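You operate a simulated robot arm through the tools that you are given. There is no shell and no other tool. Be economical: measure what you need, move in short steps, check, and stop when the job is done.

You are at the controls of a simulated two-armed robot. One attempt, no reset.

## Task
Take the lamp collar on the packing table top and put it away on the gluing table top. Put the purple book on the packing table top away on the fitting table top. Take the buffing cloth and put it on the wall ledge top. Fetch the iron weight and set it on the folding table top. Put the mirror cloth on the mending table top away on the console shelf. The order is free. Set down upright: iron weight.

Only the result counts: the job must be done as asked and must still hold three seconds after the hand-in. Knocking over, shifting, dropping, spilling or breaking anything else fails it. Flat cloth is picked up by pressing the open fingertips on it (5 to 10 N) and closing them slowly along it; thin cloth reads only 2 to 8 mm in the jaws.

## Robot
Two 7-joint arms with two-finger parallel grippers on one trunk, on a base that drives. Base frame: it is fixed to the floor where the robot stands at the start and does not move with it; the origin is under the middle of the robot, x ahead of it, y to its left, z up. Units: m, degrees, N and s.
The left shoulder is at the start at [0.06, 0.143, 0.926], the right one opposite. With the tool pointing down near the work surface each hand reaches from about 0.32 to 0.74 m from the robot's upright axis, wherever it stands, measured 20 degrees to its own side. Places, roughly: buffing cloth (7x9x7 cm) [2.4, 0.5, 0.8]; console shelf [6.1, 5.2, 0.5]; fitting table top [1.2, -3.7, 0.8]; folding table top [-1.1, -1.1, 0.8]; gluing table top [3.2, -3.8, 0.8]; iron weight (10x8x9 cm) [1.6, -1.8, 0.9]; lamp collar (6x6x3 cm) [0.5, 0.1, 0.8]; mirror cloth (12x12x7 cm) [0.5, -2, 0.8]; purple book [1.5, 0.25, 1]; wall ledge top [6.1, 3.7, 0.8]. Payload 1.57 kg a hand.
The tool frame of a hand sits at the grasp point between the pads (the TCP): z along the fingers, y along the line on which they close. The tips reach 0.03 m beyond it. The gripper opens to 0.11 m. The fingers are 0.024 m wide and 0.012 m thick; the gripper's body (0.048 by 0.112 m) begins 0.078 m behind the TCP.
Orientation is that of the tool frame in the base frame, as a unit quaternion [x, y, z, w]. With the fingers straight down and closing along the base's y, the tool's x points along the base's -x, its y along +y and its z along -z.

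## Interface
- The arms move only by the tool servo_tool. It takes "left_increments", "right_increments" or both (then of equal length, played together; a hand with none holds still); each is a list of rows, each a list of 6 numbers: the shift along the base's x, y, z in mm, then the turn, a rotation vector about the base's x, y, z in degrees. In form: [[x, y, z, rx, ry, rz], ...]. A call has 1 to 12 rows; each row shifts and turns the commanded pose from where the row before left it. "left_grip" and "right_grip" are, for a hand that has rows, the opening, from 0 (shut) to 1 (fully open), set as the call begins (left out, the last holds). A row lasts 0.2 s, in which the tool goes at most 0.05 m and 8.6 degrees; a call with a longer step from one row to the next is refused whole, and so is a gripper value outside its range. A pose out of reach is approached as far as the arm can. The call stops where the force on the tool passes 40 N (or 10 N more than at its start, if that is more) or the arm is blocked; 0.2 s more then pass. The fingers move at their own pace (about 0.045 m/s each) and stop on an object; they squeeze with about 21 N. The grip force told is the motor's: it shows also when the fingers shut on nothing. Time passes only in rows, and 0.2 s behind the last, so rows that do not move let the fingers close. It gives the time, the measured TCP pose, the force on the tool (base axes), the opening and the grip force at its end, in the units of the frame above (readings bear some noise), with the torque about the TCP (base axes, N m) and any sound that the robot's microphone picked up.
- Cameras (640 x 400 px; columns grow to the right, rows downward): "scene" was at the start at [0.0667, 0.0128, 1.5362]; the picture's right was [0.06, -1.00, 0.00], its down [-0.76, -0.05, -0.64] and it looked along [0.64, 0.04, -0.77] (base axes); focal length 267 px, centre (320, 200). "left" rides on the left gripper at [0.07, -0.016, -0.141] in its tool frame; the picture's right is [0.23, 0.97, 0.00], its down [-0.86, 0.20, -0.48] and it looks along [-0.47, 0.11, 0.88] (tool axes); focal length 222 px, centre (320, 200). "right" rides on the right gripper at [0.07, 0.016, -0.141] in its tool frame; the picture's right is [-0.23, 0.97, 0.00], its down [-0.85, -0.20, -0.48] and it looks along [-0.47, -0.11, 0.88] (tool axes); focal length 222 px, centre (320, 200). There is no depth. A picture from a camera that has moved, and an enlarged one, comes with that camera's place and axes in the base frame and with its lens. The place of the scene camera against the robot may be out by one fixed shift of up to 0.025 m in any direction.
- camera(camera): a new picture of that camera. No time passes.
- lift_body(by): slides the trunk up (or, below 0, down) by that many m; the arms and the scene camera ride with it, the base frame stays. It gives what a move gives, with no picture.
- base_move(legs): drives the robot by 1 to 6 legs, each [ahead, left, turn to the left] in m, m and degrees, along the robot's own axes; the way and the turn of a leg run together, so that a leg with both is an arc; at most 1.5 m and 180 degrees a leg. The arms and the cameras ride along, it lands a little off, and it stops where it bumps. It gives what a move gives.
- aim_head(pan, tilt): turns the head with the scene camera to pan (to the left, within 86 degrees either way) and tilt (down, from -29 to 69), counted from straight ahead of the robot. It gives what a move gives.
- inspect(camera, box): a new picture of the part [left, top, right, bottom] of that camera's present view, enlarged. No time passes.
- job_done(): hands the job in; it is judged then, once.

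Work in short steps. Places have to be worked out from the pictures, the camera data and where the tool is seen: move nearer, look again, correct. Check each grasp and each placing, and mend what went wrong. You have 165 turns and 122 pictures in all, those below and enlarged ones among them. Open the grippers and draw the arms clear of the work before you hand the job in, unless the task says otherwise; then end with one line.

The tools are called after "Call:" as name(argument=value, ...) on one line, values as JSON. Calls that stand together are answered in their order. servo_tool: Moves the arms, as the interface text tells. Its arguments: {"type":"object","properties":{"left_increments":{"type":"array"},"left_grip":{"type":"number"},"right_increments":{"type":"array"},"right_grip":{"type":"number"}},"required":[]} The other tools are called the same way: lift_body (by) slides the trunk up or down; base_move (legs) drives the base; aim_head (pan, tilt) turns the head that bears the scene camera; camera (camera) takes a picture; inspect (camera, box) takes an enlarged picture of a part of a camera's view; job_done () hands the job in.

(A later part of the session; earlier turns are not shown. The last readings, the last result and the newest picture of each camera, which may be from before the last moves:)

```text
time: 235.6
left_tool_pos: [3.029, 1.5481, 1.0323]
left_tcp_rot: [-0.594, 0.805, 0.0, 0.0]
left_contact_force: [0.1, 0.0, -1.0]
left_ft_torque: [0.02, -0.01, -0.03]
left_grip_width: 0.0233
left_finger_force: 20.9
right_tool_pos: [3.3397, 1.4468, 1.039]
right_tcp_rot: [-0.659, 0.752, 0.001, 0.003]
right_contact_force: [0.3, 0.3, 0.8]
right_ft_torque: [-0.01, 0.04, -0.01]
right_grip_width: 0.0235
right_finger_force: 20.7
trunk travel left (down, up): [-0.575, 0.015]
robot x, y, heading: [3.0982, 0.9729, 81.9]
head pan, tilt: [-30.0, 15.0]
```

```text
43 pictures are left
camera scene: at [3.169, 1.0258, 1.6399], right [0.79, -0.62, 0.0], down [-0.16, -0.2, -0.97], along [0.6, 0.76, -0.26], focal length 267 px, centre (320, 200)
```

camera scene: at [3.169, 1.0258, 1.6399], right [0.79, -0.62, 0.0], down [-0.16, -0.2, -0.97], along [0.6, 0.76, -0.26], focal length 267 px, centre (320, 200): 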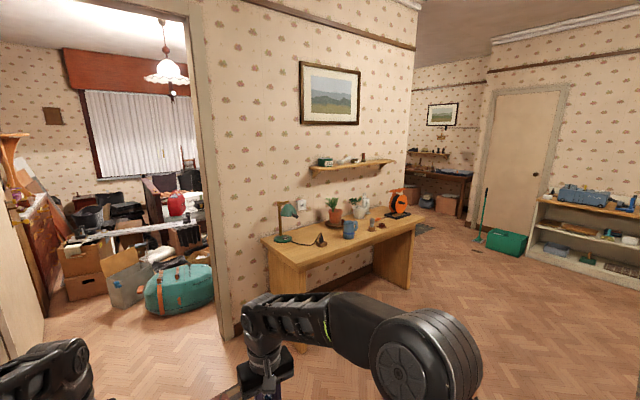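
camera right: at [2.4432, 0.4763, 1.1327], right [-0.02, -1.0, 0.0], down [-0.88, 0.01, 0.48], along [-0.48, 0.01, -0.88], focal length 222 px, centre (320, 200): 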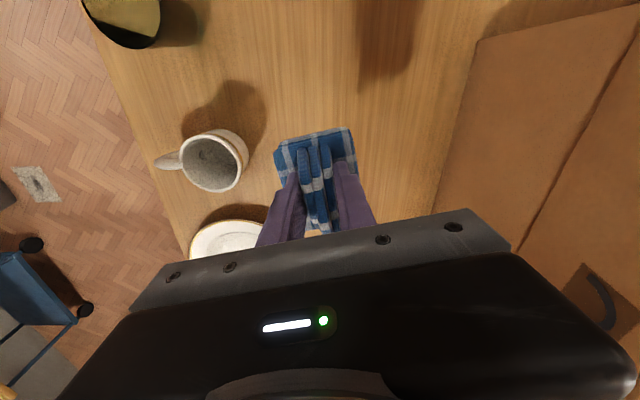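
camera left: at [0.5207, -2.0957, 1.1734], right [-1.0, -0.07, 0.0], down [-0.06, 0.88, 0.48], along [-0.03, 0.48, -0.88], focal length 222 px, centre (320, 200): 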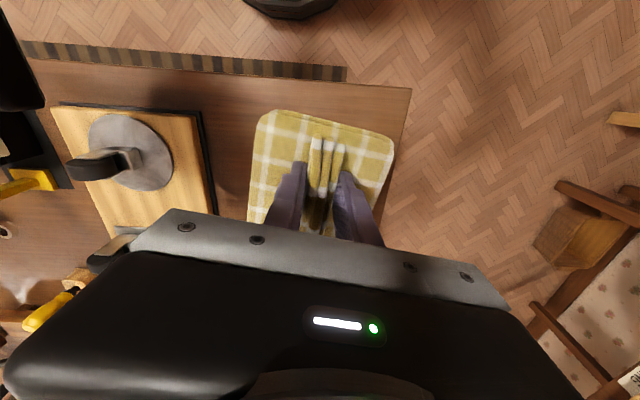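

The lamp table (front y≈2.3) stands against a wall that ends at x≈6.05. The ledge and shelf must be on that wall's east side, up the corridor. I'll drive east along y≈1.5 first.

Call:
base_move(legs=[[0.52, 0, 0], [0, 0, -82], [1.5, 0, 0], [1.5, 0, 0]])

Call:
aim_head(pan=45, tilt=20)

Call:
camera(camera="scene")

```text
time: 256.1
left_tool_pos: [6.6969, 1.4307, 1.032]
left_tcp_rot: [0.112, 0.994, 0.0, -0.001]
left_contact_force: [0.7, -0.3, -1.1]
left_ft_torque: [0.02, 0.02, 0.02]
left_grip_width: 0.0235
left_finger_force: 21.2
right_tool_pos: [6.6178, 1.1131, 1.0374]
right_tcp_rot: [0.029, 1.0, -0.001, 0.003]
right_contact_force: [0.7, 0.1, -1.5]
right_ft_torque: [0.03, 0.02, -0.01]
right_grip_width: 0.0233
right_finger_force: 20.7
trunk travel left (down, up): [-0.575, 0.015]
robot x, y, heading: [6.1283, 1.3234, -4.0]
head pan, tilt: [-30.0, 15.0]
```

```text
time: 257.6
left_tool_pos: [6.6968, 1.4305, 1.0321]
left_tcp_rot: [0.113, 0.994, 0.0, 0.0]
left_contact_force: [0.2, -0.2, -0.6]
left_ft_torque: [0.0, 0.0, 0.0]
left_grip_width: 0.0233
left_finger_force: 20.6
right_tool_pos: [6.6179, 1.1126, 1.0379]
right_tcp_rot: [0.029, 1.0, 0.0, 0.002]
right_contact_force: [0.4, -0.2, -0.3]
right_ft_torque: [-0.02, 0.01, 0.03]
right_grip_width: 0.0233
right_finger_force: 20.9
trunk travel left (down, up): [-0.575, 0.015]
robot x, y, heading: [6.1303, 1.3194, -3.8]
head pan, tilt: [45.0, 20.0]
```

```text
42 pictures are left
camera scene: at [6.1892, 1.3919, 1.6318], right [0.66, -0.75, 0.0], down [-0.26, -0.22, -0.94], along [0.71, 0.62, -0.34], focal length 267 px, centre (320, 200)
```

scene: 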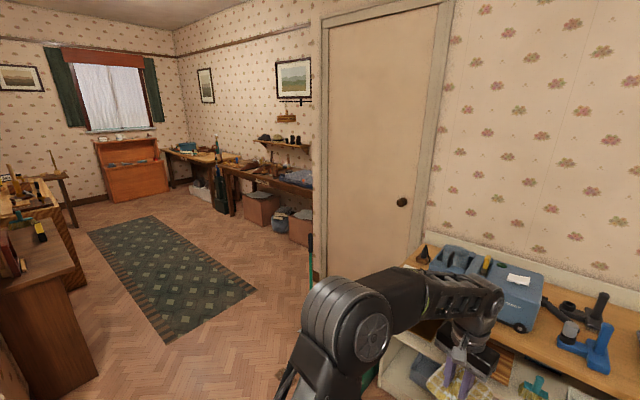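

The ledge is the brown cabinet on the left (x≤6.28, y from 3.27), and the console lies beyond it. I'll turn north, step right and drive up the corridor.

Call:
base_move(legs=[[0, 0, 94], [0, -0.62, 0], [1.4, 0, 0]])

Call:
aim_head(pan=45, tilt=35)

Call:
camera(camera="scene")

```text
time: 271.6
left_tool_pos: [6.5998, 3.2829, 1.0321]
left_tcp_rot: [-0.65, 0.76, -0.001, -0.001]
left_contact_force: [0.0, -0.3, -0.6]
left_ft_torque: [-0.04, -0.02, -0.01]
left_grip_width: 0.0234
left_finger_force: 20.7
right_tool_pos: [6.9215, 3.2265, 1.0381]
right_tcp_rot: [0.711, -0.703, -0.003, -0.003]
right_contact_force: [-0.6, -0.9, 0.2]
right_ft_torque: [-0.02, -0.01, -0.02]
right_grip_width: 0.0233
right_finger_force: 21.2
trunk travel left (down, up): [-0.575, 0.015]
robot x, y, heading: [6.7485, 2.722, 89.9]
head pan, tilt: [45.0, 20.0]
```

```text
time: 272.4
left_tool_pos: [6.5996, 3.2838, 1.0326]
left_tcp_rot: [-0.65, 0.76, -0.001, -0.001]
left_contact_force: [0.1, 0.5, -0.2]
left_ft_torque: [-0.03, 0.0, -0.01]
left_grip_width: 0.0233
left_finger_force: 20.6
right_tool_pos: [6.9208, 3.2266, 1.0387]
right_tcp_rot: [0.712, -0.703, -0.001, -0.003]
right_contact_force: [-0.4, -0.5, -0.3]
right_ft_torque: [-0.02, -0.01, 0.01]
right_grip_width: 0.0235
right_finger_force: 20.9
trunk travel left (down, up): [-0.575, 0.015]
robot x, y, heading: [6.7501, 2.7288, 89.9]
head pan, tilt: [45.0, 35.0]
```

```text
41 pictures are left
camera scene: at [6.7059, 2.765, 1.608], right [0.71, 0.71, 0.0], down [0.41, -0.4, -0.82], along [-0.58, 0.58, -0.57], focal length 267 px, centre (320, 200)
```

scene: 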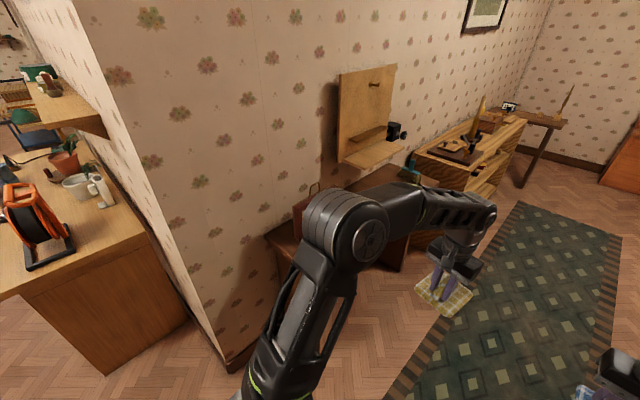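

I need a head-on look. I'll step right a bit more, drive alongside and turn to face the wall.

Call:
base_move(legs=[[0, -0.3, 0], [0.9, 0, 0], [0, 0, 90]])

Call:
aim_head(pan=0, tilt=30)

Call:
camera(camera="scene")

```text
time: 274.6
left_tool_pos: [6.9002, 3.2833, 1.0319]
left_tcp_rot: [-0.65, 0.76, 0.0, -0.001]
left_contact_force: [0.1, -0.4, -0.2]
left_ft_torque: [-0.05, 0.02, 0.02]
left_grip_width: 0.0236
left_finger_force: 21.0
right_tool_pos: [7.222, 3.2282, 1.0391]
right_tcp_rot: [0.713, -0.701, -0.001, -0.002]
right_contact_force: [0.2, -0.5, 0.0]
right_ft_torque: [-0.01, -0.01, 0.04]
right_grip_width: 0.0237
right_finger_force: 21.3
trunk travel left (down, up): [-0.575, 0.015]
robot x, y, heading: [7.0546, 2.7244, 90.1]
head pan, tilt: [45.0, 35.0]
stopped in leg 1: the robot was blocked; the commanded pose is now the measured one
```

```text
time: 275.7
left_tool_pos: [6.9001, 3.2829, 1.032]
left_tcp_rot: [-0.651, 0.759, 0.001, -0.001]
left_contact_force: [0.7, -0.3, -0.7]
left_ft_torque: [0.02, 0.01, 0.02]
left_grip_width: 0.0234
left_finger_force: 20.7
right_tool_pos: [7.2223, 3.2275, 1.0382]
right_tcp_rot: [0.713, -0.702, -0.001, -0.002]
right_contact_force: [-1.0, -0.2, -0.5]
right_ft_torque: [-0.03, 0.0, -0.01]
right_grip_width: 0.0238
right_finger_force: 20.9
trunk travel left (down, up): [-0.575, 0.015]
robot x, y, heading: [7.0487, 2.7259, 90.0]
head pan, tilt: [0.0, 30.0]
```

```text
40 pictures are left
camera scene: at [7.0699, 2.7941, 1.6157], right [1.0, 0.0, 0.0], down [0.0, -0.5, -0.87], along [0.0, 0.87, -0.5], focal length 267 px, centre (320, 200)
```

scene: 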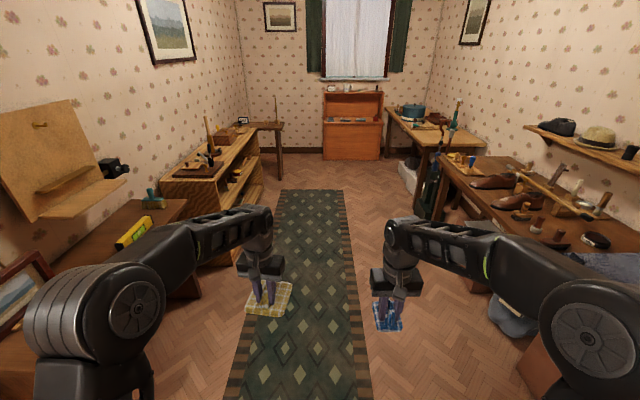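

I was blocked at x≈7.05, so I'll keep away from the right side. I'll zoom in on the ledge and the console with its open shelf.

Call:
inspect(camera="scene", box=[130, 90, 300, 230])

Call:
inspect(camera="scene", box=[0, 80, 220, 300])

Call:
aim_head(pan=-75, tilt=50)

Call:
camera(camera="scene")

```text
2.86 times, centred on (215, 160) of scene
camera zoom: at [7.0699, 2.7941, 1.6157], right [1.0, 0.0, 0.0], down [0.0, -0.5, -0.87], along [0.0, 0.87, -0.5], focal length 763 px, centre (620, 314)
```

zoom: 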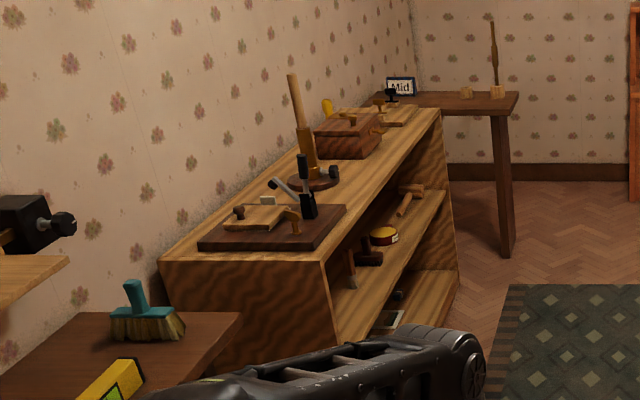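

```text
1.82 times, centred on (110, 190) of scene
camera zoom: at [7.0699, 2.7941, 1.6157], right [1.0, 0.0, 0.0], down [0.0, -0.5, -0.87], along [0.0, 0.87, -0.5], focal length 485 px, centre (702, 218)
```

zoom: 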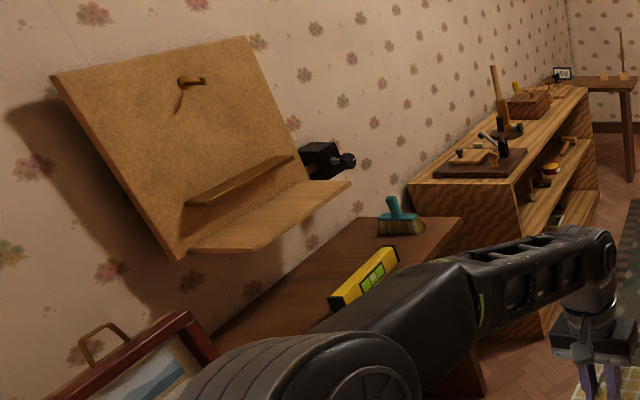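

```text
time: 277.2
left_tool_pos: [6.9007, 3.2827, 1.0333]
left_tcp_rot: [-0.651, 0.759, 0.001, -0.001]
left_contact_force: [-1.3, -0.7, -0.6]
left_ft_torque: [-0.04, -0.01, 0.0]
left_grip_width: 0.0233
left_finger_force: 21.2
right_tool_pos: [7.2224, 3.2283, 1.039]
right_tcp_rot: [0.713, -0.701, -0.001, -0.002]
right_contact_force: [-0.5, 0.2, -1.0]
right_ft_torque: [0.0, 0.03, -0.02]
right_grip_width: 0.0237
right_finger_force: 20.9
trunk travel left (down, up): [-0.575, 0.015]
robot x, y, heading: [7.0491, 2.721, 89.9]
head pan, tilt: [-75.0, 50.0]
```

```text
37 pictures are left
camera scene: at [7.1447, 2.7239, 1.5862], right [0.26, -0.96, 0.0], down [-0.74, -0.2, -0.64], along [0.62, 0.17, -0.77], focal length 267 px, centre (320, 200)
```

scene: 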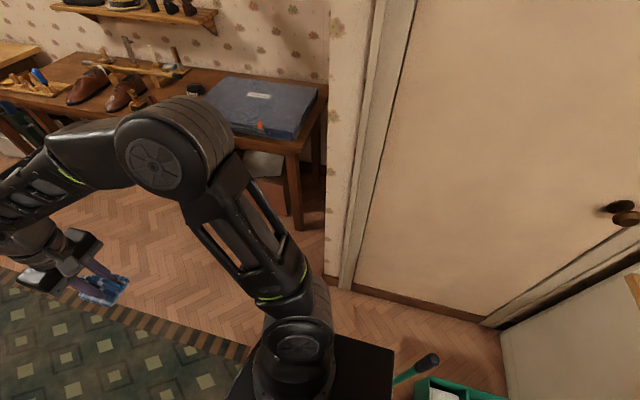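

The broom beside the bin still stands where it was seen before; I only stopped near it. The ledge is the brown desk (x≤6.27, y 3.2–4.2) with a frame, a level and a brush, with a wall tray above. I'll retract the left hand, move straight away from the broom, then go up and face the ledge.

Call:
servo_tool(left_increments=[[0, -40, 0, 0, 0, 0], [0, -40, 0, 0, 0, 0], [0, -40, 0, 0, 0, 0], [0, 0, 0, 0, 0, 0]])

Call:
base_move(legs=[[0, 0.2, 0], [0.81, 0, 0], [0, 0, 90]])

Call:
aim_head(pan=0, tilt=45)

Call:
camera(camera="scene")

```text
time: 278.2
left_tool_pos: [6.9011, 3.1632, 1.0324]
left_tcp_rot: [-0.651, 0.759, 0.0, -0.001]
left_contact_force: [0.2, -0.7, -0.9]
left_ft_torque: [-0.03, 0.01, -0.01]
left_grip_width: 0.0234
left_finger_force: 21.2
right_tool_pos: [7.2228, 3.2293, 1.0385]
right_tcp_rot: [0.713, -0.701, -0.001, -0.002]
right_contact_force: [0.0, 0.3, -0.9]
right_ft_torque: [-0.01, -0.01, 0.02]
right_grip_width: 0.0236
right_finger_force: 20.9
trunk travel left (down, up): [-0.575, 0.015]
robot x, y, heading: [7.0511, 2.7253, 90.0]
head pan, tilt: [-75.0, 50.0]
```

```text
time: 287.5
left_tool_pos: [6.4071, 3.3928, 1.0337]
left_tcp_rot: [0.996, -0.087, 0.0, 0.0]
left_contact_force: [-0.1, 0.1, -0.5]
left_ft_torque: [0.01, -0.02, 0.03]
left_grip_width: 0.0234
left_finger_force: 21.0
right_tool_pos: [6.3476, 3.717, 1.0383]
right_tcp_rot: [1.0, -0.004, -0.002, 0.0]
right_contact_force: [0.6, -0.6, -0.4]
right_ft_torque: [0.0, 0.01, 0.02]
right_grip_width: 0.0235
right_finger_force: 21.1
trunk travel left (down, up): [-0.575, 0.015]
robot x, y, heading: [6.8503, 3.5338, 178.8]
head pan, tilt: [-75.0, 50.0]
```

```text
time: 288.9
left_tool_pos: [6.408, 3.3928, 1.0342]
left_tcp_rot: [0.996, -0.087, 0.001, -0.001]
left_contact_force: [0.6, -0.4, -0.6]
left_ft_torque: [0.01, -0.01, -0.01]
left_grip_width: 0.0235
left_finger_force: 20.8
right_tool_pos: [6.346, 3.7183, 1.0389]
right_tcp_rot: [1.0, -0.003, -0.002, -0.001]
right_contact_force: [0.9, -0.2, -0.7]
right_ft_torque: [0.02, -0.04, -0.02]
right_grip_width: 0.0233
right_finger_force: 21.3
trunk travel left (down, up): [-0.575, 0.015]
robot x, y, heading: [6.8442, 3.5353, 179.0]
head pan, tilt: [0.0, 45.0]
```

```text
36 pictures are left
camera scene: at [6.8145, 3.5436, 1.5931], right [0.02, 1.0, 0.0], down [0.71, -0.01, -0.71], along [-0.71, 0.01, -0.71], focal length 267 px, centre (320, 200)
```

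scene: 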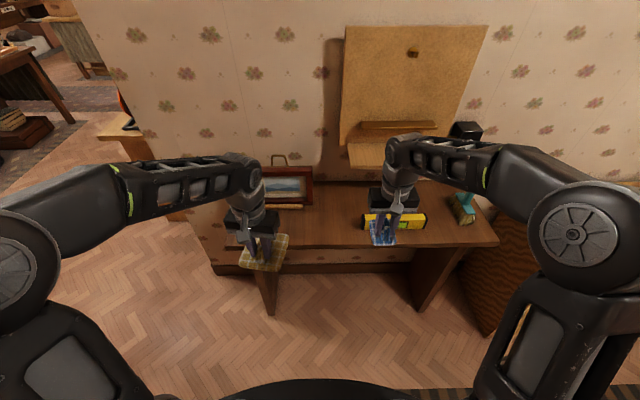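

Free spot: between the frame and the level, around (6.185, 3.61), just in front of the tray. I'll bring the right hand there, partly lowered, and check.

Call:
servo_tool(right_increments=[[0, -36, 0, 0, 0, 0], [0, -36, 0, 0, 0, 0], [-20, -36, 0, 0, 0, 0], [-40, 0, -10, 0, 0, 0], [-40, 0, -20, 0, 0, 0], [-30, 0, -30, 0, 0, 0], [-26, 0, -30, 0, 0, 0], [0, 0, -20, 0, 0, 0], [0, 0, 0, 0, 0, 0]])

Call:
camera(camera="right")

Call:
camera(camera="scene")

```text
time: 290.9
left_tool_pos: [6.4065, 3.3941, 1.0327]
left_tcp_rot: [0.996, -0.088, 0.001, 0.0]
left_contact_force: [0.1, -0.1, -0.6]
left_ft_torque: [-0.01, 0.01, 0.02]
left_grip_width: 0.0236
left_finger_force: 20.8
right_tool_pos: [6.1924, 3.6094, 0.9306]
right_tcp_rot: [1.0, -0.003, -0.002, -0.001]
right_contact_force: [-0.1, -0.8, 0.1]
right_ft_torque: [0.0, 0.01, -0.01]
right_grip_width: 0.0233
right_finger_force: 20.5
trunk travel left (down, up): [-0.575, 0.015]
robot x, y, heading: [6.8442, 3.5385, 179.1]
head pan, tilt: [0.0, 45.0]
```

```text
35 pictures are left
camera right: at [6.2618, 3.5931, 1.071], right [-0.23, -0.97, 0.0], down [-0.85, 0.2, 0.48], along [-0.47, 0.11, -0.88], focal length 222 px, centre (320, 200)
```

right: 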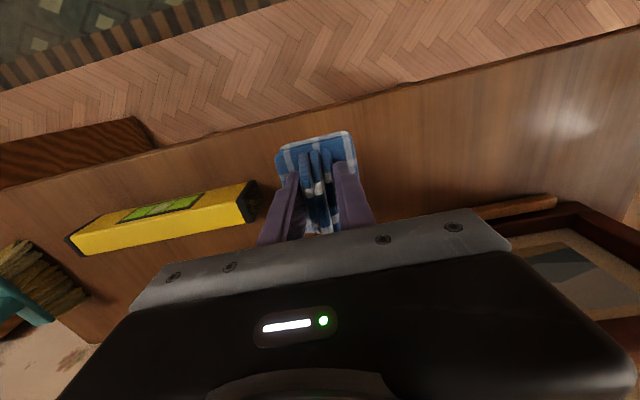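

```text
34 pictures are left
camera scene: at [6.8142, 3.5434, 1.5931], right [0.02, 1.0, 0.0], down [0.71, -0.01, -0.71], along [-0.71, 0.01, -0.71], focal length 267 px, centre (320, 200)
```

scene: 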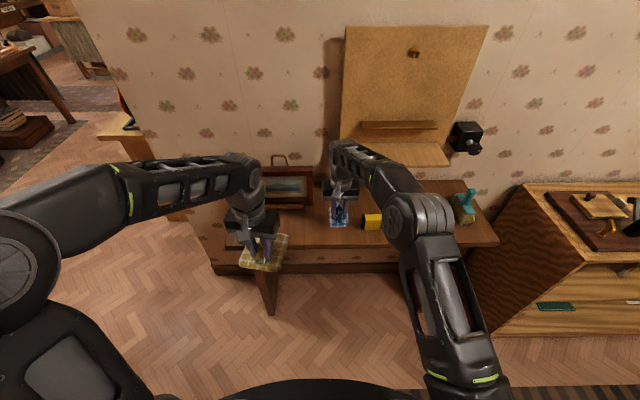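

The ledge's front edge is at x≈6.23, so I'll go 3 cm deeper, then lower to just above the surface.

Call:
servo_tool(right_increments=[[-15, -3, 0, 0, 0, 0], [-15, -3, 0, 0, 0, 0], [0, 0, -30, 0, 0, 0], [0, 0, -30, 0, 0, 0], [0, 0, -15, 0, 0, 0], [0, 0, 0, 0, 0, 0]])

Call:
camera(camera="right")

```text
time: 292.4
left_tool_pos: [6.4062, 3.3931, 1.0346]
left_tcp_rot: [0.996, -0.087, 0.001, 0.0]
left_contact_force: [-0.1, 0.4, -0.5]
left_ft_torque: [-0.01, 0.02, -0.05]
left_grip_width: 0.0234
left_finger_force: 21.0
right_tool_pos: [6.1636, 3.6033, 0.8532]
right_tcp_rot: [1.0, -0.003, -0.002, -0.001]
right_contact_force: [0.0, 0.4, -0.2]
right_ft_torque: [0.0, -0.02, -0.03]
right_grip_width: 0.0232
right_finger_force: 20.6
trunk travel left (down, up): [-0.575, 0.015]
robot x, y, heading: [6.8476, 3.5318, 179.3]
head pan, tilt: [0.0, 45.0]
```

```text
33 pictures are left
camera right: at [6.2329, 3.5871, 0.9947], right [-0.23, -0.97, 0.0], down [-0.85, 0.2, 0.48], along [-0.47, 0.11, -0.88], focal length 222 px, centre (320, 200)
```

right: 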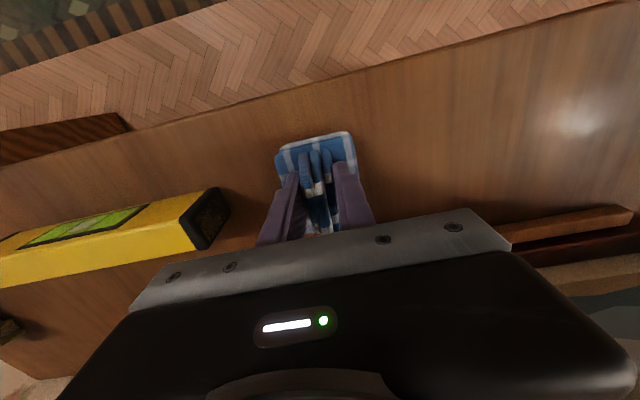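

The cloth is well inside the edge. I'll lower gently to contact.

Call:
servo_tool(right_increments=[[0, 0, -3, 0, 0, 0], [0, 0, -3, 0, 0, 0], [0, 0, -2, 0, 0, 0], [0, 0, 0, 0, 0, 0]])

```text
time: 293.4
left_tool_pos: [6.4088, 3.3936, 1.0341]
left_tcp_rot: [0.996, -0.087, -0.001, 0.001]
left_contact_force: [-0.6, 0.6, -0.7]
left_ft_torque: [-0.01, 0.01, 0.01]
left_grip_width: 0.0233
left_finger_force: 20.7
right_tool_pos: [6.1621, 3.6039, 0.8477]
right_tcp_rot: [1.0, -0.004, -0.004, -0.001]
right_contact_force: [1.4, 0.8, 16.6]
right_ft_torque: [-0.06, -0.42, 0.0]
right_grip_width: 0.0231
right_finger_force: 21.0
trunk travel left (down, up): [-0.575, 0.015]
robot x, y, heading: [6.8465, 3.5305, 179.0]
head pan, tilt: [0.0, 45.0]
```

It is touching. I'll ease, open and withdraw upward and back.

Call:
servo_tool(right_increments=[[0, 0, 2, 0, 0, 0], [0, 0, 0, 0, 0, 0], [0, 0, 0, 0, 0, 0], [0, 0, 0, 0, 0, 0]], right_grip=0.5)

Call:
servo_tool(right_increments=[[0, 0, 20, 0, 0, 0], [0, 0, 30, 0, 0, 0], [0, 0, 30, 0, 0, 0], [30, 0, 30, 0, 0, 0], [40, 0, 25, 0, 0, 0], [40, 20, 20, 0, 0, 0], [40, 25, 10, 0, 0, 0], [0, 0, 0, 0, 0, 0]])

Call:
camera(camera="right")

```text
time: 294.4
left_tool_pos: [6.4079, 3.3933, 1.0338]
left_tcp_rot: [0.996, -0.087, 0.0, 0.0]
left_contact_force: [0.2, 0.6, 0.0]
left_ft_torque: [0.04, -0.02, -0.02]
left_grip_width: 0.0233
left_finger_force: 21.0
right_tool_pos: [6.1631, 3.6044, 0.8483]
right_tcp_rot: [1.0, -0.004, -0.004, 0.0]
right_contact_force: [-1.1, 4.8, 12.5]
right_ft_torque: [-0.02, -0.05, -0.02]
right_grip_width: 0.0483
right_finger_force: 0.1
trunk travel left (down, up): [-0.575, 0.015]
robot x, y, heading: [6.8487, 3.5324, 179.2]
head pan, tilt: [0.0, 45.0]
```

```text
time: 296.1
left_tool_pos: [6.4066, 3.3924, 1.0328]
left_tcp_rot: [0.996, -0.087, 0.001, 0.0]
left_contact_force: [-0.5, 1.1, 0.7]
left_ft_torque: [-0.03, -0.06, 0.01]
left_grip_width: 0.0234
left_finger_force: 21.1
right_tool_pos: [6.309, 3.6466, 1.0124]
right_tcp_rot: [1.0, -0.003, -0.003, -0.001]
right_contact_force: [0.0, -0.4, 1.4]
right_ft_torque: [0.01, 0.0, -0.01]
right_grip_width: 0.0552
right_finger_force: 0.0
trunk travel left (down, up): [-0.575, 0.015]
robot x, y, heading: [6.8447, 3.5322, 178.9]
head pan, tilt: [0.0, 45.0]
```

```text
32 pictures are left
camera right: at [6.3785, 3.6299, 1.1533], right [-0.23, -0.97, 0.0], down [-0.85, 0.2, 0.48], along [-0.47, 0.11, -0.88], focal length 222 px, centre (320, 200)
```

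right: 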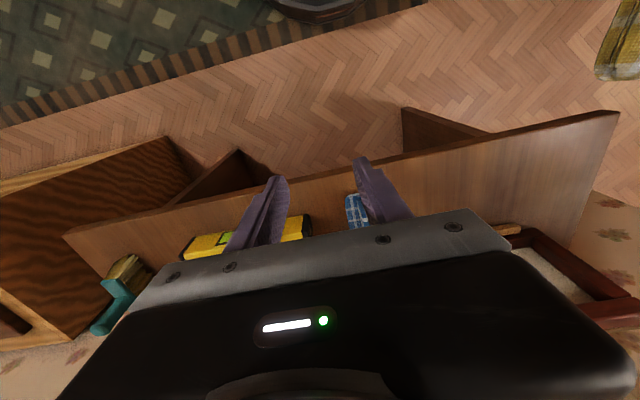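

The buffing cloth is on the ledge. Now I'll back off and slide right to the console, then look into its shelf.

Call:
base_move(legs=[[-0.25, 0, 1], [0, -1.45, 0]])

Call:
aim_head(pan=0, tilt=42)

Call:
camera(camera="scene")

```text
time: 304.8
left_tool_pos: [6.6625, 4.8409, 1.0342]
left_tcp_rot: [0.997, -0.081, 0.001, 0.002]
left_contact_force: [-0.1, -0.1, -0.6]
left_ft_torque: [-0.03, -0.03, -0.01]
left_grip_width: 0.0233
left_finger_force: 21.4
right_tool_pos: [6.5613, 5.0927, 1.0127]
right_tcp_rot: [1.0, 0.003, -0.003, -0.001]
right_contact_force: [-0.1, 0.3, 0.7]
right_ft_torque: [-0.03, -0.01, 0.03]
right_grip_width: 0.055
right_finger_force: 0.0
trunk travel left (down, up): [-0.575, 0.015]
robot x, y, heading: [7.0997, 4.985, 179.9]
head pan, tilt: [0.0, 45.0]
```

```text
time: 305.4
left_tool_pos: [6.6631, 4.8421, 1.033]
left_tcp_rot: [0.997, -0.08, 0.001, 0.0]
left_contact_force: [-0.6, 0.5, 0.0]
left_ft_torque: [0.01, -0.01, 0.01]
left_grip_width: 0.0234
left_finger_force: 20.5
right_tool_pos: [6.5613, 5.0933, 1.0126]
right_tcp_rot: [1.0, 0.004, -0.002, -0.002]
right_contact_force: [-0.3, 0.1, 0.5]
right_ft_torque: [0.01, 0.0, 0.03]
right_grip_width: 0.0552
right_finger_force: 0.1
trunk travel left (down, up): [-0.575, 0.015]
robot x, y, heading: [7.1001, 4.9896, 179.8]
head pan, tilt: [0.0, 42.0]
```

```text
31 pictures are left
camera scene: at [7.066, 4.9962, 1.5974], right [0.01, 1.0, 0.0], down [0.67, 0.0, -0.74], along [-0.74, 0.0, -0.67], focal length 267 px, centre (320, 200)
```

scene: 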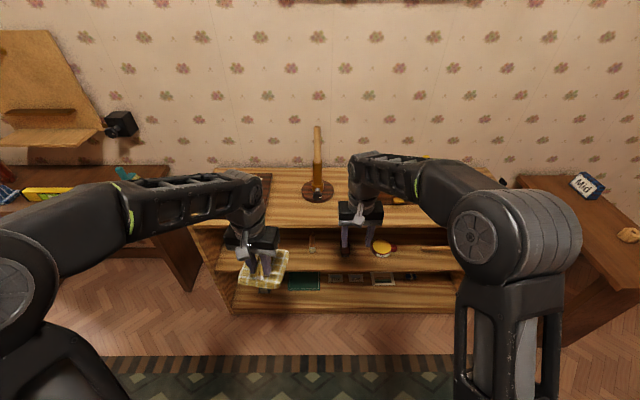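

The middle shelf is at z≈0.50, its front edge is at x≈6.35 and the opening is about 27 cm high. I'll lower the trunk (both hands are clear in front) and look into the shelf.

Call:
servo_tool(right_increments=[[30, 20, 0, 0, 0, 0], [35, 30, 0, 0, 0, 0], [35, 30, 0, 0, 0, 0], [0, 0, 0, 0, 0, 0]])

Call:
lift_body(by=-0.35)

Call:
aim_head(pan=0, tilt=35)

Call:
camera(camera="scene")

```text
time: 306.4
left_tool_pos: [6.6622, 4.8407, 1.0337]
left_tcp_rot: [0.997, -0.081, 0.001, 0.0]
left_contact_force: [0.6, -0.5, 0.0]
left_ft_torque: [0.0, 0.01, -0.02]
left_grip_width: 0.0234
left_finger_force: 20.8
right_tool_pos: [6.6638, 5.1741, 1.0089]
right_tcp_rot: [1.0, 0.003, -0.004, -0.001]
right_contact_force: [-0.5, -0.2, -0.9]
right_ft_torque: [0.01, -0.03, -0.01]
right_grip_width: 0.0553
right_finger_force: 0.0
trunk travel left (down, up): [-0.575, 0.015]
robot x, y, heading: [7.1007, 4.9883, 179.7]
head pan, tilt: [0.0, 42.0]
```

```text
time: 309.9
left_tool_pos: [6.6627, 4.842, 0.6835]
left_tcp_rot: [0.997, -0.082, 0.001, 0.001]
left_contact_force: [0.4, -0.5, 0.4]
left_ft_torque: [0.02, -0.03, 0.01]
left_grip_width: 0.0236
left_finger_force: 21.4
right_tool_pos: [6.6657, 5.175, 0.6586]
right_tcp_rot: [1.0, 0.002, -0.003, -0.001]
right_contact_force: [0.1, 1.2, 0.4]
right_ft_torque: [0.0, -0.02, 0.0]
right_grip_width: 0.0551
right_finger_force: 0.0
trunk travel left (down, up): [-0.225, 0.365]
robot x, y, heading: [7.1003, 4.986, 179.7]
head pan, tilt: [0.0, 42.0]
```

```text
time: 310.5
left_tool_pos: [6.6636, 4.841, 0.6824]
left_tcp_rot: [0.997, -0.082, 0.002, 0.001]
left_contact_force: [0.4, 1.0, -2.0]
left_ft_torque: [0.02, -0.03, 0.01]
left_grip_width: 0.0234
left_finger_force: 21.8
right_tool_pos: [6.664, 5.1746, 0.6598]
right_tcp_rot: [1.0, 0.003, -0.003, -0.001]
right_contact_force: [0.7, -0.3, -0.1]
right_ft_torque: [0.01, 0.02, -0.03]
right_grip_width: 0.0551
right_finger_force: 0.1
trunk travel left (down, up): [-0.225, 0.365]
robot x, y, heading: [7.1006, 4.9909, 179.8]
head pan, tilt: [0.0, 35.0]
```

```text
30 pictures are left
camera scene: at [7.0616, 4.9963, 1.2579], right [0.01, 1.0, 0.0], down [0.57, 0.0, -0.82], along [-0.82, 0.0, -0.57], focal length 267 px, centre (320, 200)
```

scene: 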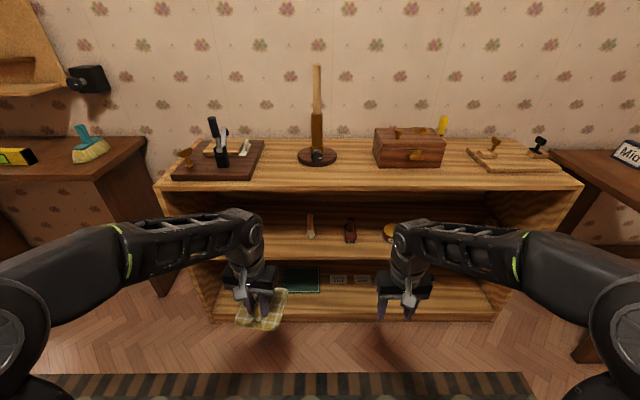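

Call:
inspect(camera="scene", box=[150, 170, 590, 330])

```text
1.45 times, centred on (370, 250) of scene
camera zoom: at [7.0616, 4.9963, 1.2579], right [0.01, 1.0, 0.0], down [0.57, 0.0, -0.82], along [-0.82, 0.0, -0.57], focal length 388 px, centre (247, 127)
```

zoom: 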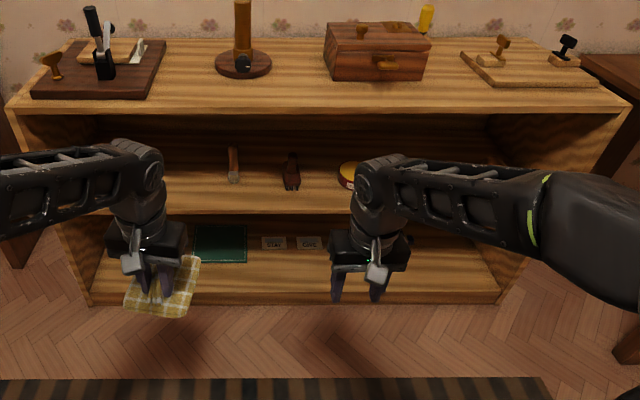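

The left part of the middle shelf (y≈4.5–4.88) is free. I'll align the base so the left hand is in front of y≈4.70, then tilt that hand forward 50°.

Call:
base_move(legs=[[0.1, 0.14, 0]])

Call:
servo_tool(left_increments=[[0, 0, 0, 0, 8.4, 0], [0, 0, 0, 0, 8.4, 0], [0, 0, 0, 0, 8.4, 0], [0, 0, 0, 0, 8.4, 0], [0, 0, 0, 0, 8.4, 0], [0, 0, 0, 0, 8, 0], [0, 0, 0, 0, 0, 0]])

Call:
camera(camera="left")

Call:
camera(camera="scene")

```text
time: 312.0
left_tool_pos: [6.5634, 4.7013, 0.6842]
left_tcp_rot: [0.997, -0.083, 0.001, 0.0]
left_contact_force: [0.1, -0.7, -0.6]
left_ft_torque: [0.02, 0.0, 0.0]
left_grip_width: 0.0233
left_finger_force: 21.1
right_tool_pos: [6.565, 5.0351, 0.6606]
right_tcp_rot: [1.0, 0.002, -0.002, -0.001]
right_contact_force: [-0.5, -0.4, -0.3]
right_ft_torque: [-0.01, 0.01, 0.0]
right_grip_width: 0.0549
right_finger_force: 0.0
trunk travel left (down, up): [-0.225, 0.365]
robot x, y, heading: [7.0014, 4.8476, 179.6]
head pan, tilt: [0.0, 35.0]
```

```text
time: 313.6
left_tool_pos: [6.5202, 4.7126, 0.699]
left_tcp_rot: [0.904, -0.074, -0.42, 0.035]
left_contact_force: [-0.8, 0.4, -0.7]
left_ft_torque: [-0.03, -0.02, -0.05]
left_grip_width: 0.0233
left_finger_force: 20.6
left hand out of reach, approached as far as the arm can: row 5, 6
right_tool_pos: [6.5644, 5.0335, 0.6591]
right_tcp_rot: [1.0, 0.002, -0.002, -0.001]
right_contact_force: [-0.2, 0.5, -1.3]
right_ft_torque: [0.02, -0.01, 0.02]
right_grip_width: 0.055
right_finger_force: 0.0
trunk travel left (down, up): [-0.225, 0.365]
robot x, y, heading: [7.0059, 4.8473, 179.6]
head pan, tilt: [0.0, 35.0]
```

```text
28 pictures are left
camera left: at [6.674, 4.7174, 0.7361], right [0.04, -1.0, -0.05], down [-0.2, -0.06, 0.98], along [-0.98, -0.03, -0.2], focal length 222 px, centre (320, 200)
```

left: 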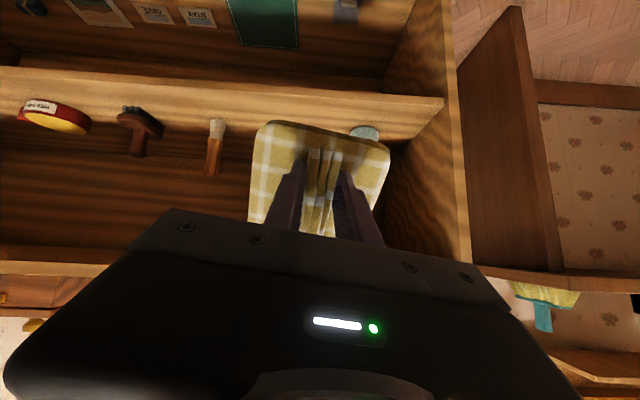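

```text
27 pictures are left
camera scene: at [6.9626, 4.8555, 1.258], right [0.01, 1.0, 0.0], down [0.57, 0.0, -0.82], along [-0.82, 0.01, -0.57], focal length 267 px, centre (320, 200)
```

scene: 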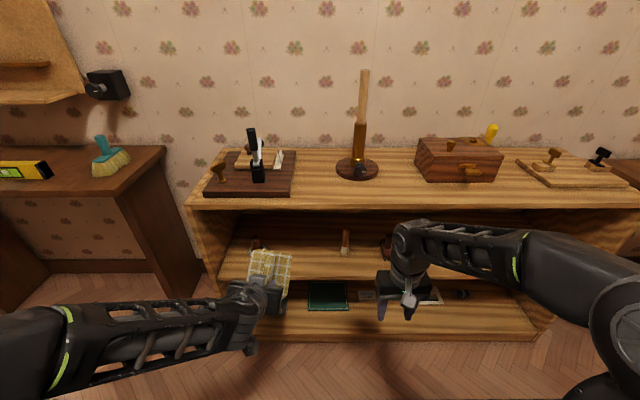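

There is an object on the shelf around y≈4.63 behind the cloth, so I'll aim at y≈4.79. I'll shift the hand and recheck.

Call:
servo_tool(left_increments=[[-10, 30, 0, 0, 0, 0], [-10, 30, 0, 0, 0, 0], [0, 20, 0, 0, 0, 0], [0, 0, 0, 0, 0, 0]])

Call:
camera(camera="left")

```text
time: 314.6
left_tool_pos: [6.5008, 4.7912, 0.7]
left_tcp_rot: [0.904, -0.074, -0.421, 0.035]
left_contact_force: [0.1, 1.1, -0.5]
left_ft_torque: [0.02, 0.0, 0.02]
left_grip_width: 0.0232
left_finger_force: 21.3
right_tool_pos: [6.5643, 5.0343, 0.66]
right_tcp_rot: [1.0, 0.002, -0.003, -0.001]
right_contact_force: [-0.1, 0.0, -0.6]
right_ft_torque: [-0.01, -0.02, -0.02]
right_grip_width: 0.055
right_finger_force: 0.1
trunk travel left (down, up): [-0.225, 0.365]
robot x, y, heading: [6.997, 4.8474, 179.5]
head pan, tilt: [0.0, 35.0]
```

```text
26 pictures are left
camera left: at [6.654, 4.7965, 0.736], right [0.04, -1.0, -0.05], down [-0.2, -0.06, 0.98], along [-0.98, -0.03, -0.2], focal length 222 px, centre (320, 200)
```

left: 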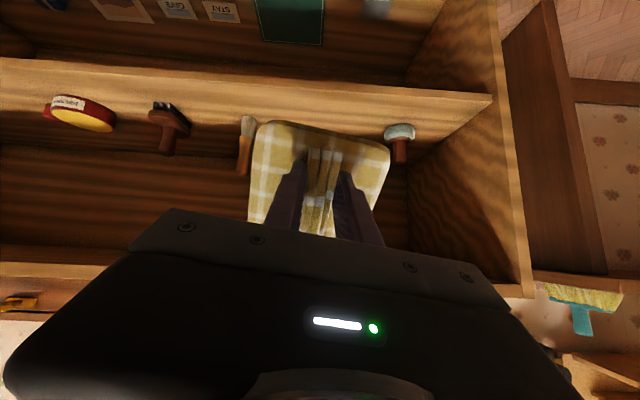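

Free width is y 4.68–4.91 and the front edge is x≈6.36. I'll lower the hand in front of the shelf to z≈0.607, then slide in partway and check.

Call:
servo_tool(left_increments=[[0, 2, -35, 0, 0, 0], [0, 2, -35, 0, 0, 0], [0, 0, -22, 0, 0, 0], [-35, 0, 0, 0, 0, 0], [-35, 0, 0, 0, 0, 0], [-30, 0, 0, 0, 0, 0], [0, 0, 0, 0, 0, 0]])

Call:
camera(camera="left")

Call:
camera(camera="scene")

```text
time: 316.2
left_tool_pos: [6.4033, 4.7966, 0.6098]
left_tcp_rot: [0.903, -0.074, -0.421, 0.035]
left_contact_force: [0.4, 0.5, -1.1]
left_ft_torque: [-0.04, -0.03, 0.04]
left_grip_width: 0.0231
left_finger_force: 21.1
right_tool_pos: [6.5652, 5.0345, 0.6587]
right_tcp_rot: [1.0, 0.002, -0.002, -0.001]
right_contact_force: [-0.2, -0.2, -0.3]
right_ft_torque: [-0.01, 0.01, -0.01]
right_grip_width: 0.0551
right_finger_force: 0.0
trunk travel left (down, up): [-0.225, 0.365]
robot x, y, heading: [7.0024, 4.8436, 179.5]
head pan, tilt: [0.0, 35.0]
```

```text
25 pictures are left
camera left: at [6.5565, 4.8011, 0.6453], right [0.04, -1.0, -0.05], down [-0.2, -0.06, 0.98], along [-0.98, -0.03, -0.2], focal length 222 px, centre (320, 200)
```

left: 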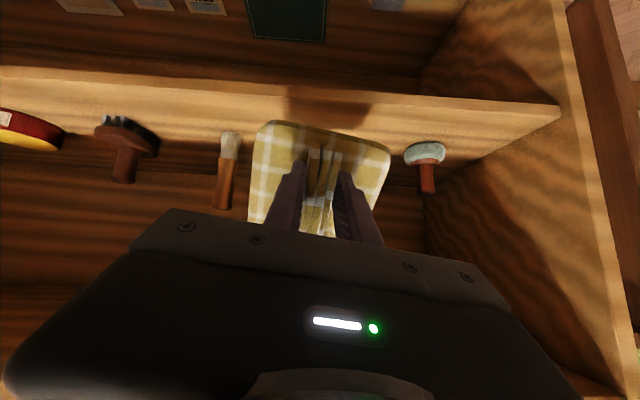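

```text
24 pictures are left
camera scene: at [6.9625, 4.8555, 1.258], right [0.01, 1.0, 0.0], down [0.57, 0.0, -0.82], along [-0.82, 0.01, -0.57], focal length 267 px, centre (320, 200)
```

scene: 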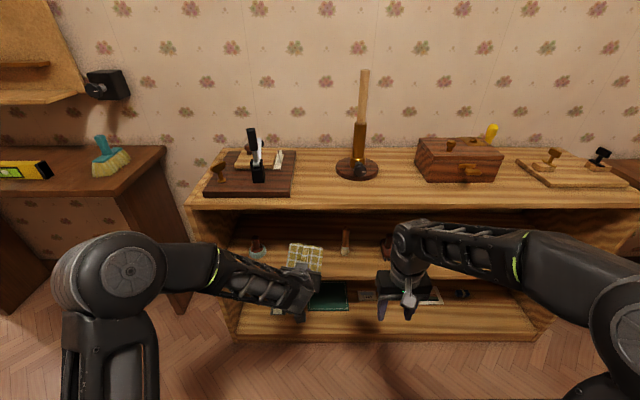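

The cloth is centred between the two tools. I'll slide in the remaining 9.5 cm and start lowering.

Call:
servo_tool(left_increments=[[-35, 0, 0, 0, 0, 0], [-35, 0, 0, 0, 0, 0], [-27, 0, 0, 0, 0, 0], [0, 0, -10, 0, 0, 0], [0, 0, -8, 0, 0, 0], [0, 0, 0, 0, 0, 0]])

Call:
camera(camera="left")

```text
time: 317.6
left_tool_pos: [6.3047, 4.7952, 0.5888]
left_tcp_rot: [0.904, -0.074, -0.42, 0.036]
left_contact_force: [0.6, 0.8, 0.0]
left_ft_torque: [-0.01, 0.0, -0.01]
left_grip_width: 0.0234
left_finger_force: 21.1
right_tool_pos: [6.5654, 5.0339, 0.6586]
right_tcp_rot: [1.0, 0.002, -0.003, -0.001]
right_contact_force: [-0.5, 0.5, -0.4]
right_ft_torque: [-0.02, 0.01, 0.0]
right_grip_width: 0.0549
right_finger_force: 0.1
trunk travel left (down, up): [-0.225, 0.365]
robot x, y, heading: [7.0005, 4.8497, 179.8]
head pan, tilt: [0.0, 35.0]
```

```text
23 pictures are left
camera left: at [6.4584, 4.801, 0.6257], right [0.04, -1.0, -0.05], down [-0.2, -0.06, 0.98], along [-0.98, -0.03, -0.2], focal length 222 px, centre (320, 200)
```

left: 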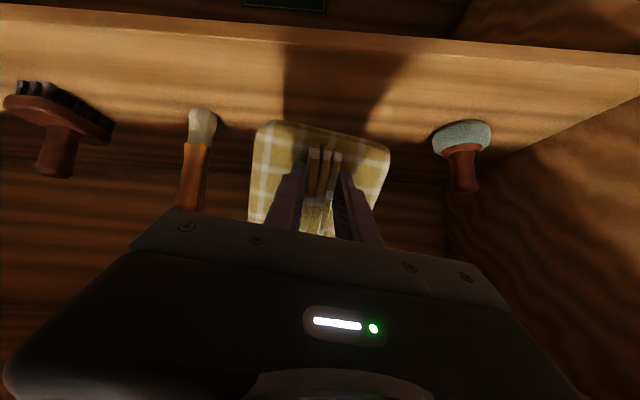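

Everything is clear. I'll go 15 mm deeper and lower slowly to contact.

Call:
servo_tool(left_increments=[[-15, 0, 0, 0, 0, 0], [0, 0, -4, 0, 0, 0], [0, 0, -4, 0, 0, 0], [0, 0, -3, 0, 0, 0], [0, 0, 0, 0, 0, 0]])

```text
time: 318.8
left_tool_pos: [6.289, 4.7966, 0.5777]
left_tcp_rot: [0.904, -0.075, -0.42, 0.034]
left_contact_force: [0.0, -1.0, -0.9]
left_ft_torque: [0.01, -0.04, 0.0]
left_grip_width: 0.0232
left_finger_force: 21.3
right_tool_pos: [6.5654, 5.0338, 0.6593]
right_tcp_rot: [1.0, 0.002, -0.003, -0.001]
right_contact_force: [-0.7, -0.2, 0.7]
right_ft_torque: [0.02, 0.0, -0.01]
right_grip_width: 0.0548
right_finger_force: 0.0
trunk travel left (down, up): [-0.225, 0.365]
robot x, y, heading: [7.003, 4.8462, 179.5]
head pan, tilt: [0.0, 35.0]
```

Call:
servo_tool(left_increments=[[0, 0, -3, 0, 0, 0], [0, 0, -3, 0, 0, 0], [0, 0, -3, 0, 0, 0], [0, 0, -3, 0, 0, 0], [0, 0, 0, 0, 0, 0]])

```text
time: 320.0
left_tool_pos: [6.2891, 4.7942, 0.5658]
left_tcp_rot: [0.904, -0.074, -0.42, 0.035]
left_contact_force: [0.1, 0.3, -0.7]
left_ft_torque: [0.0, 0.0, 0.03]
left_grip_width: 0.0235
left_finger_force: 20.8
right_tool_pos: [6.5649, 5.0339, 0.6593]
right_tcp_rot: [1.0, 0.002, -0.002, -0.001]
right_contact_force: [0.4, 0.1, -0.5]
right_ft_torque: [0.01, -0.01, -0.01]
right_grip_width: 0.0549
right_finger_force: 0.0
trunk travel left (down, up): [-0.225, 0.365]
robot x, y, heading: [7.0014, 4.8484, 179.6]
head pan, tilt: [0.0, 35.0]
```

Call:
servo_tool(left_increments=[[0, 0, -3, 0, 0, 0], [0, 0, -3, 0, 0, 0], [0, 0, -3, 0, 0, 0], [0, 0, -3, 0, 0, 0], [0, 0, 0, 0, 0, 0]])

Call:
inspect(camera="left", box=[180, 60, 480, 250])

```text
time: 321.2
left_tool_pos: [6.2887, 4.7975, 0.5541]
left_tcp_rot: [0.904, -0.075, -0.42, 0.034]
left_contact_force: [0.3, 0.2, -0.3]
left_ft_torque: [-0.02, -0.04, 0.01]
left_grip_width: 0.0234
left_finger_force: 20.7
right_tool_pos: [6.5649, 5.0335, 0.659]
right_tcp_rot: [1.0, 0.002, -0.003, -0.001]
right_contact_force: [0.5, 0.1, -0.4]
right_ft_torque: [0.0, 0.0, 0.0]
right_grip_width: 0.0551
right_finger_force: 0.0
trunk travel left (down, up): [-0.225, 0.365]
robot x, y, heading: [7.0028, 4.8483, 179.3]
head pan, tilt: [0.0, 35.0]
```

```text
2.11 times, centred on (330, 155) of left
camera zoom: at [6.4423, 4.8008, 0.5906], right [0.04, -1.0, -0.05], down [-0.2, -0.06, 0.98], along [-0.98, -0.03, -0.2], focal length 468 px, centre (299, 295)
```

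zoom: 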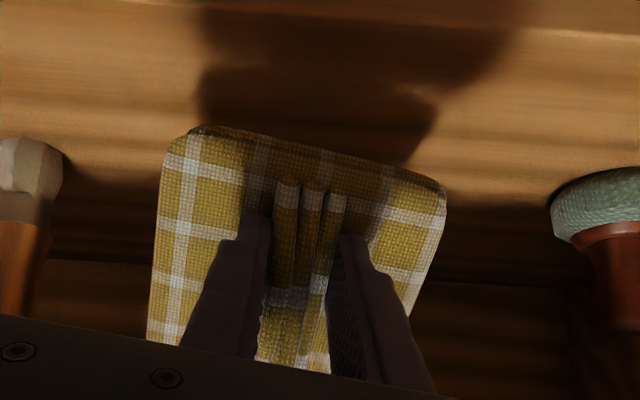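

Still a centimetre or two to go. I'll continue to lower.

Call:
servo_tool(left_increments=[[0, 0, -3, 0, 0, 0], [0, 0, -3, 0, 0, 0], [0, 0, -3, 0, 0, 0], [0, 0, -3, 0, 0, 0], [0, 0, 0, 0, 0, 0]])

```text
time: 322.4
left_tool_pos: [6.2898, 4.7977, 0.5419]
left_tcp_rot: [0.904, -0.075, -0.42, 0.034]
left_contact_force: [-0.5, -0.3, 0.3]
left_ft_torque: [0.01, 0.02, -0.03]
left_grip_width: 0.0231
left_finger_force: 20.9
right_tool_pos: [6.5658, 5.0345, 0.6593]
right_tcp_rot: [1.0, 0.003, -0.003, -0.001]
right_contact_force: [-0.1, -0.6, -0.4]
right_ft_torque: [-0.01, 0.01, 0.03]
right_grip_width: 0.0553
right_finger_force: 0.0
trunk travel left (down, up): [-0.225, 0.365]
robot x, y, heading: [7.0024, 4.8485, 179.5]
head pan, tilt: [0.0, 35.0]
```

Call:
servo_tool(left_increments=[[0, 0, -3, 0, 0, 0], [0, 0, -3, 0, 0, 0], [0, 0, -2, 0, 0, 0], [0, 0, -2, 0, 0, 0], [0, 0, 0, 0, 0, 0]])

Call:
camera(camera="left")

```text
time: 323.6
left_tool_pos: [6.2885, 4.7968, 0.5328]
left_tcp_rot: [0.903, -0.074, -0.421, 0.035]
left_contact_force: [-0.2, 0.8, 0.1]
left_ft_torque: [-0.02, -0.02, 0.02]
left_grip_width: 0.0232
left_finger_force: 21.2
right_tool_pos: [6.564, 5.0361, 0.659]
right_tcp_rot: [1.0, 0.002, -0.003, -0.001]
right_contact_force: [-0.4, 1.6, 0.2]
right_ft_torque: [-0.02, 0.0, -0.02]
right_grip_width: 0.0553
right_finger_force: 0.1
trunk travel left (down, up): [-0.225, 0.365]
robot x, y, heading: [7.0001, 4.8498, 179.5]
head pan, tilt: [0.0, 35.0]
```

```text
21 pictures are left
camera left: at [6.4418, 4.8013, 0.5685], right [0.04, -1.0, -0.05], down [-0.2, -0.06, 0.98], along [-0.98, -0.03, -0.2], focal length 222 px, centre (320, 200)
```

left: 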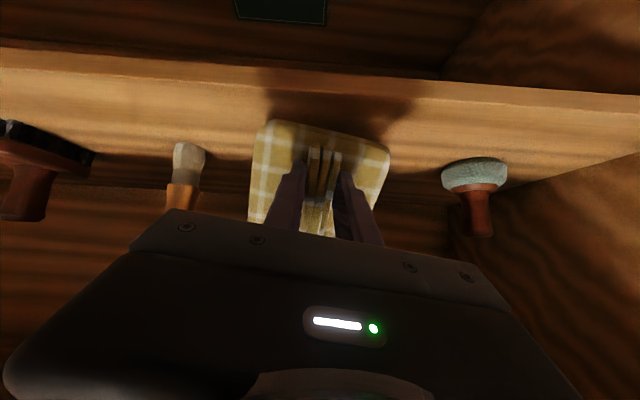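

The pad's near edge is at about z≈0.475 with no contact yet, so the shelf is a bit lower than estimated. I'll continue.

Call:
servo_tool(left_increments=[[0, 0, -2, 0, 0, 0], [0, 0, -2, 0, 0, 0], [0, 0, -2, 0, 0, 0], [0, 0, -2, 0, 0, 0], [0, 0, -2, 0, 0, 0], [0, 0, 0, 0, 0, 0]])

```text
time: 325.0
left_tool_pos: [6.2879, 4.796, 0.5224]
left_tcp_rot: [0.904, -0.073, -0.42, 0.035]
left_contact_force: [-0.1, 0.4, -0.3]
left_ft_torque: [0.03, 0.0, 0.01]
left_grip_width: 0.0234
left_finger_force: 21.6
right_tool_pos: [6.5643, 5.0345, 0.659]
right_tcp_rot: [1.0, 0.002, -0.002, -0.001]
right_contact_force: [0.6, -0.2, 0.2]
right_ft_torque: [0.0, 0.01, -0.02]
right_grip_width: 0.0552
right_finger_force: 0.0
trunk travel left (down, up): [-0.225, 0.365]
robot x, y, heading: [7.0014, 4.8467, 179.7]
head pan, tilt: [0.0, 35.0]
```

Call:
servo_tool(left_increments=[[0, 0, -2, 0, 0, 0], [0, 0, -2, 0, 0, 0], [0, 0, -2, 0, 0, 0], [0, 0, -2, 0, 0, 0], [0, 0, -2, 0, 0, 0], [0, 0, 0, 0, 0, 0]])

Call:
camera(camera="left")

Call:
inspect(camera="scene", box=[190, 180, 400, 320])

```text
time: 326.4
left_tool_pos: [6.2882, 4.7952, 0.5175]
left_tcp_rot: [0.902, -0.072, -0.425, 0.036]
left_contact_force: [4.5, -8.6, 28.6]
left_ft_torque: [1.01, -0.16, -0.24]
left_grip_width: 0.0242
left_finger_force: 21.5
right_tool_pos: [6.566, 5.0336, 0.6604]
right_tcp_rot: [1.0, 0.004, -0.004, -0.001]
right_contact_force: [-0.2, -0.1, -0.5]
right_ft_torque: [0.01, -0.01, 0.01]
right_grip_width: 0.0552
right_finger_force: 0.1
trunk travel left (down, up): [-0.225, 0.365]
robot x, y, heading: [7.0042, 4.8473, 179.5]
head pan, tilt: [0.0, 35.0]
```

```text
20 pictures are left
camera left: at [6.4418, 4.7997, 0.5517], right [0.05, -1.0, -0.05], down [-0.19, -0.06, 0.98], along [-0.98, -0.04, -0.19], focal length 222 px, centre (320, 200)
```

left: 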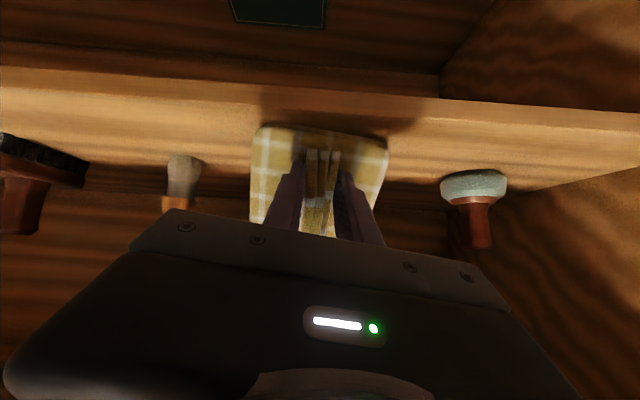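

```text
2.86 times, centred on (295, 250) of scene
camera zoom: at [6.9657, 4.855, 1.2583], right [0.01, 1.0, 0.0], down [0.57, 0.0, -0.82], along [-0.82, 0.01, -0.57], focal length 763 px, centre (391, 57)
```

zoom: 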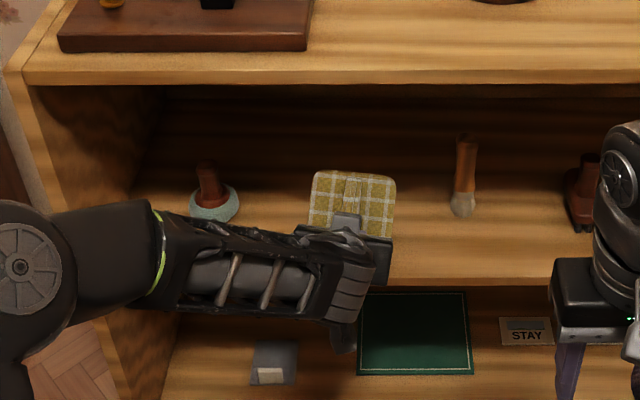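

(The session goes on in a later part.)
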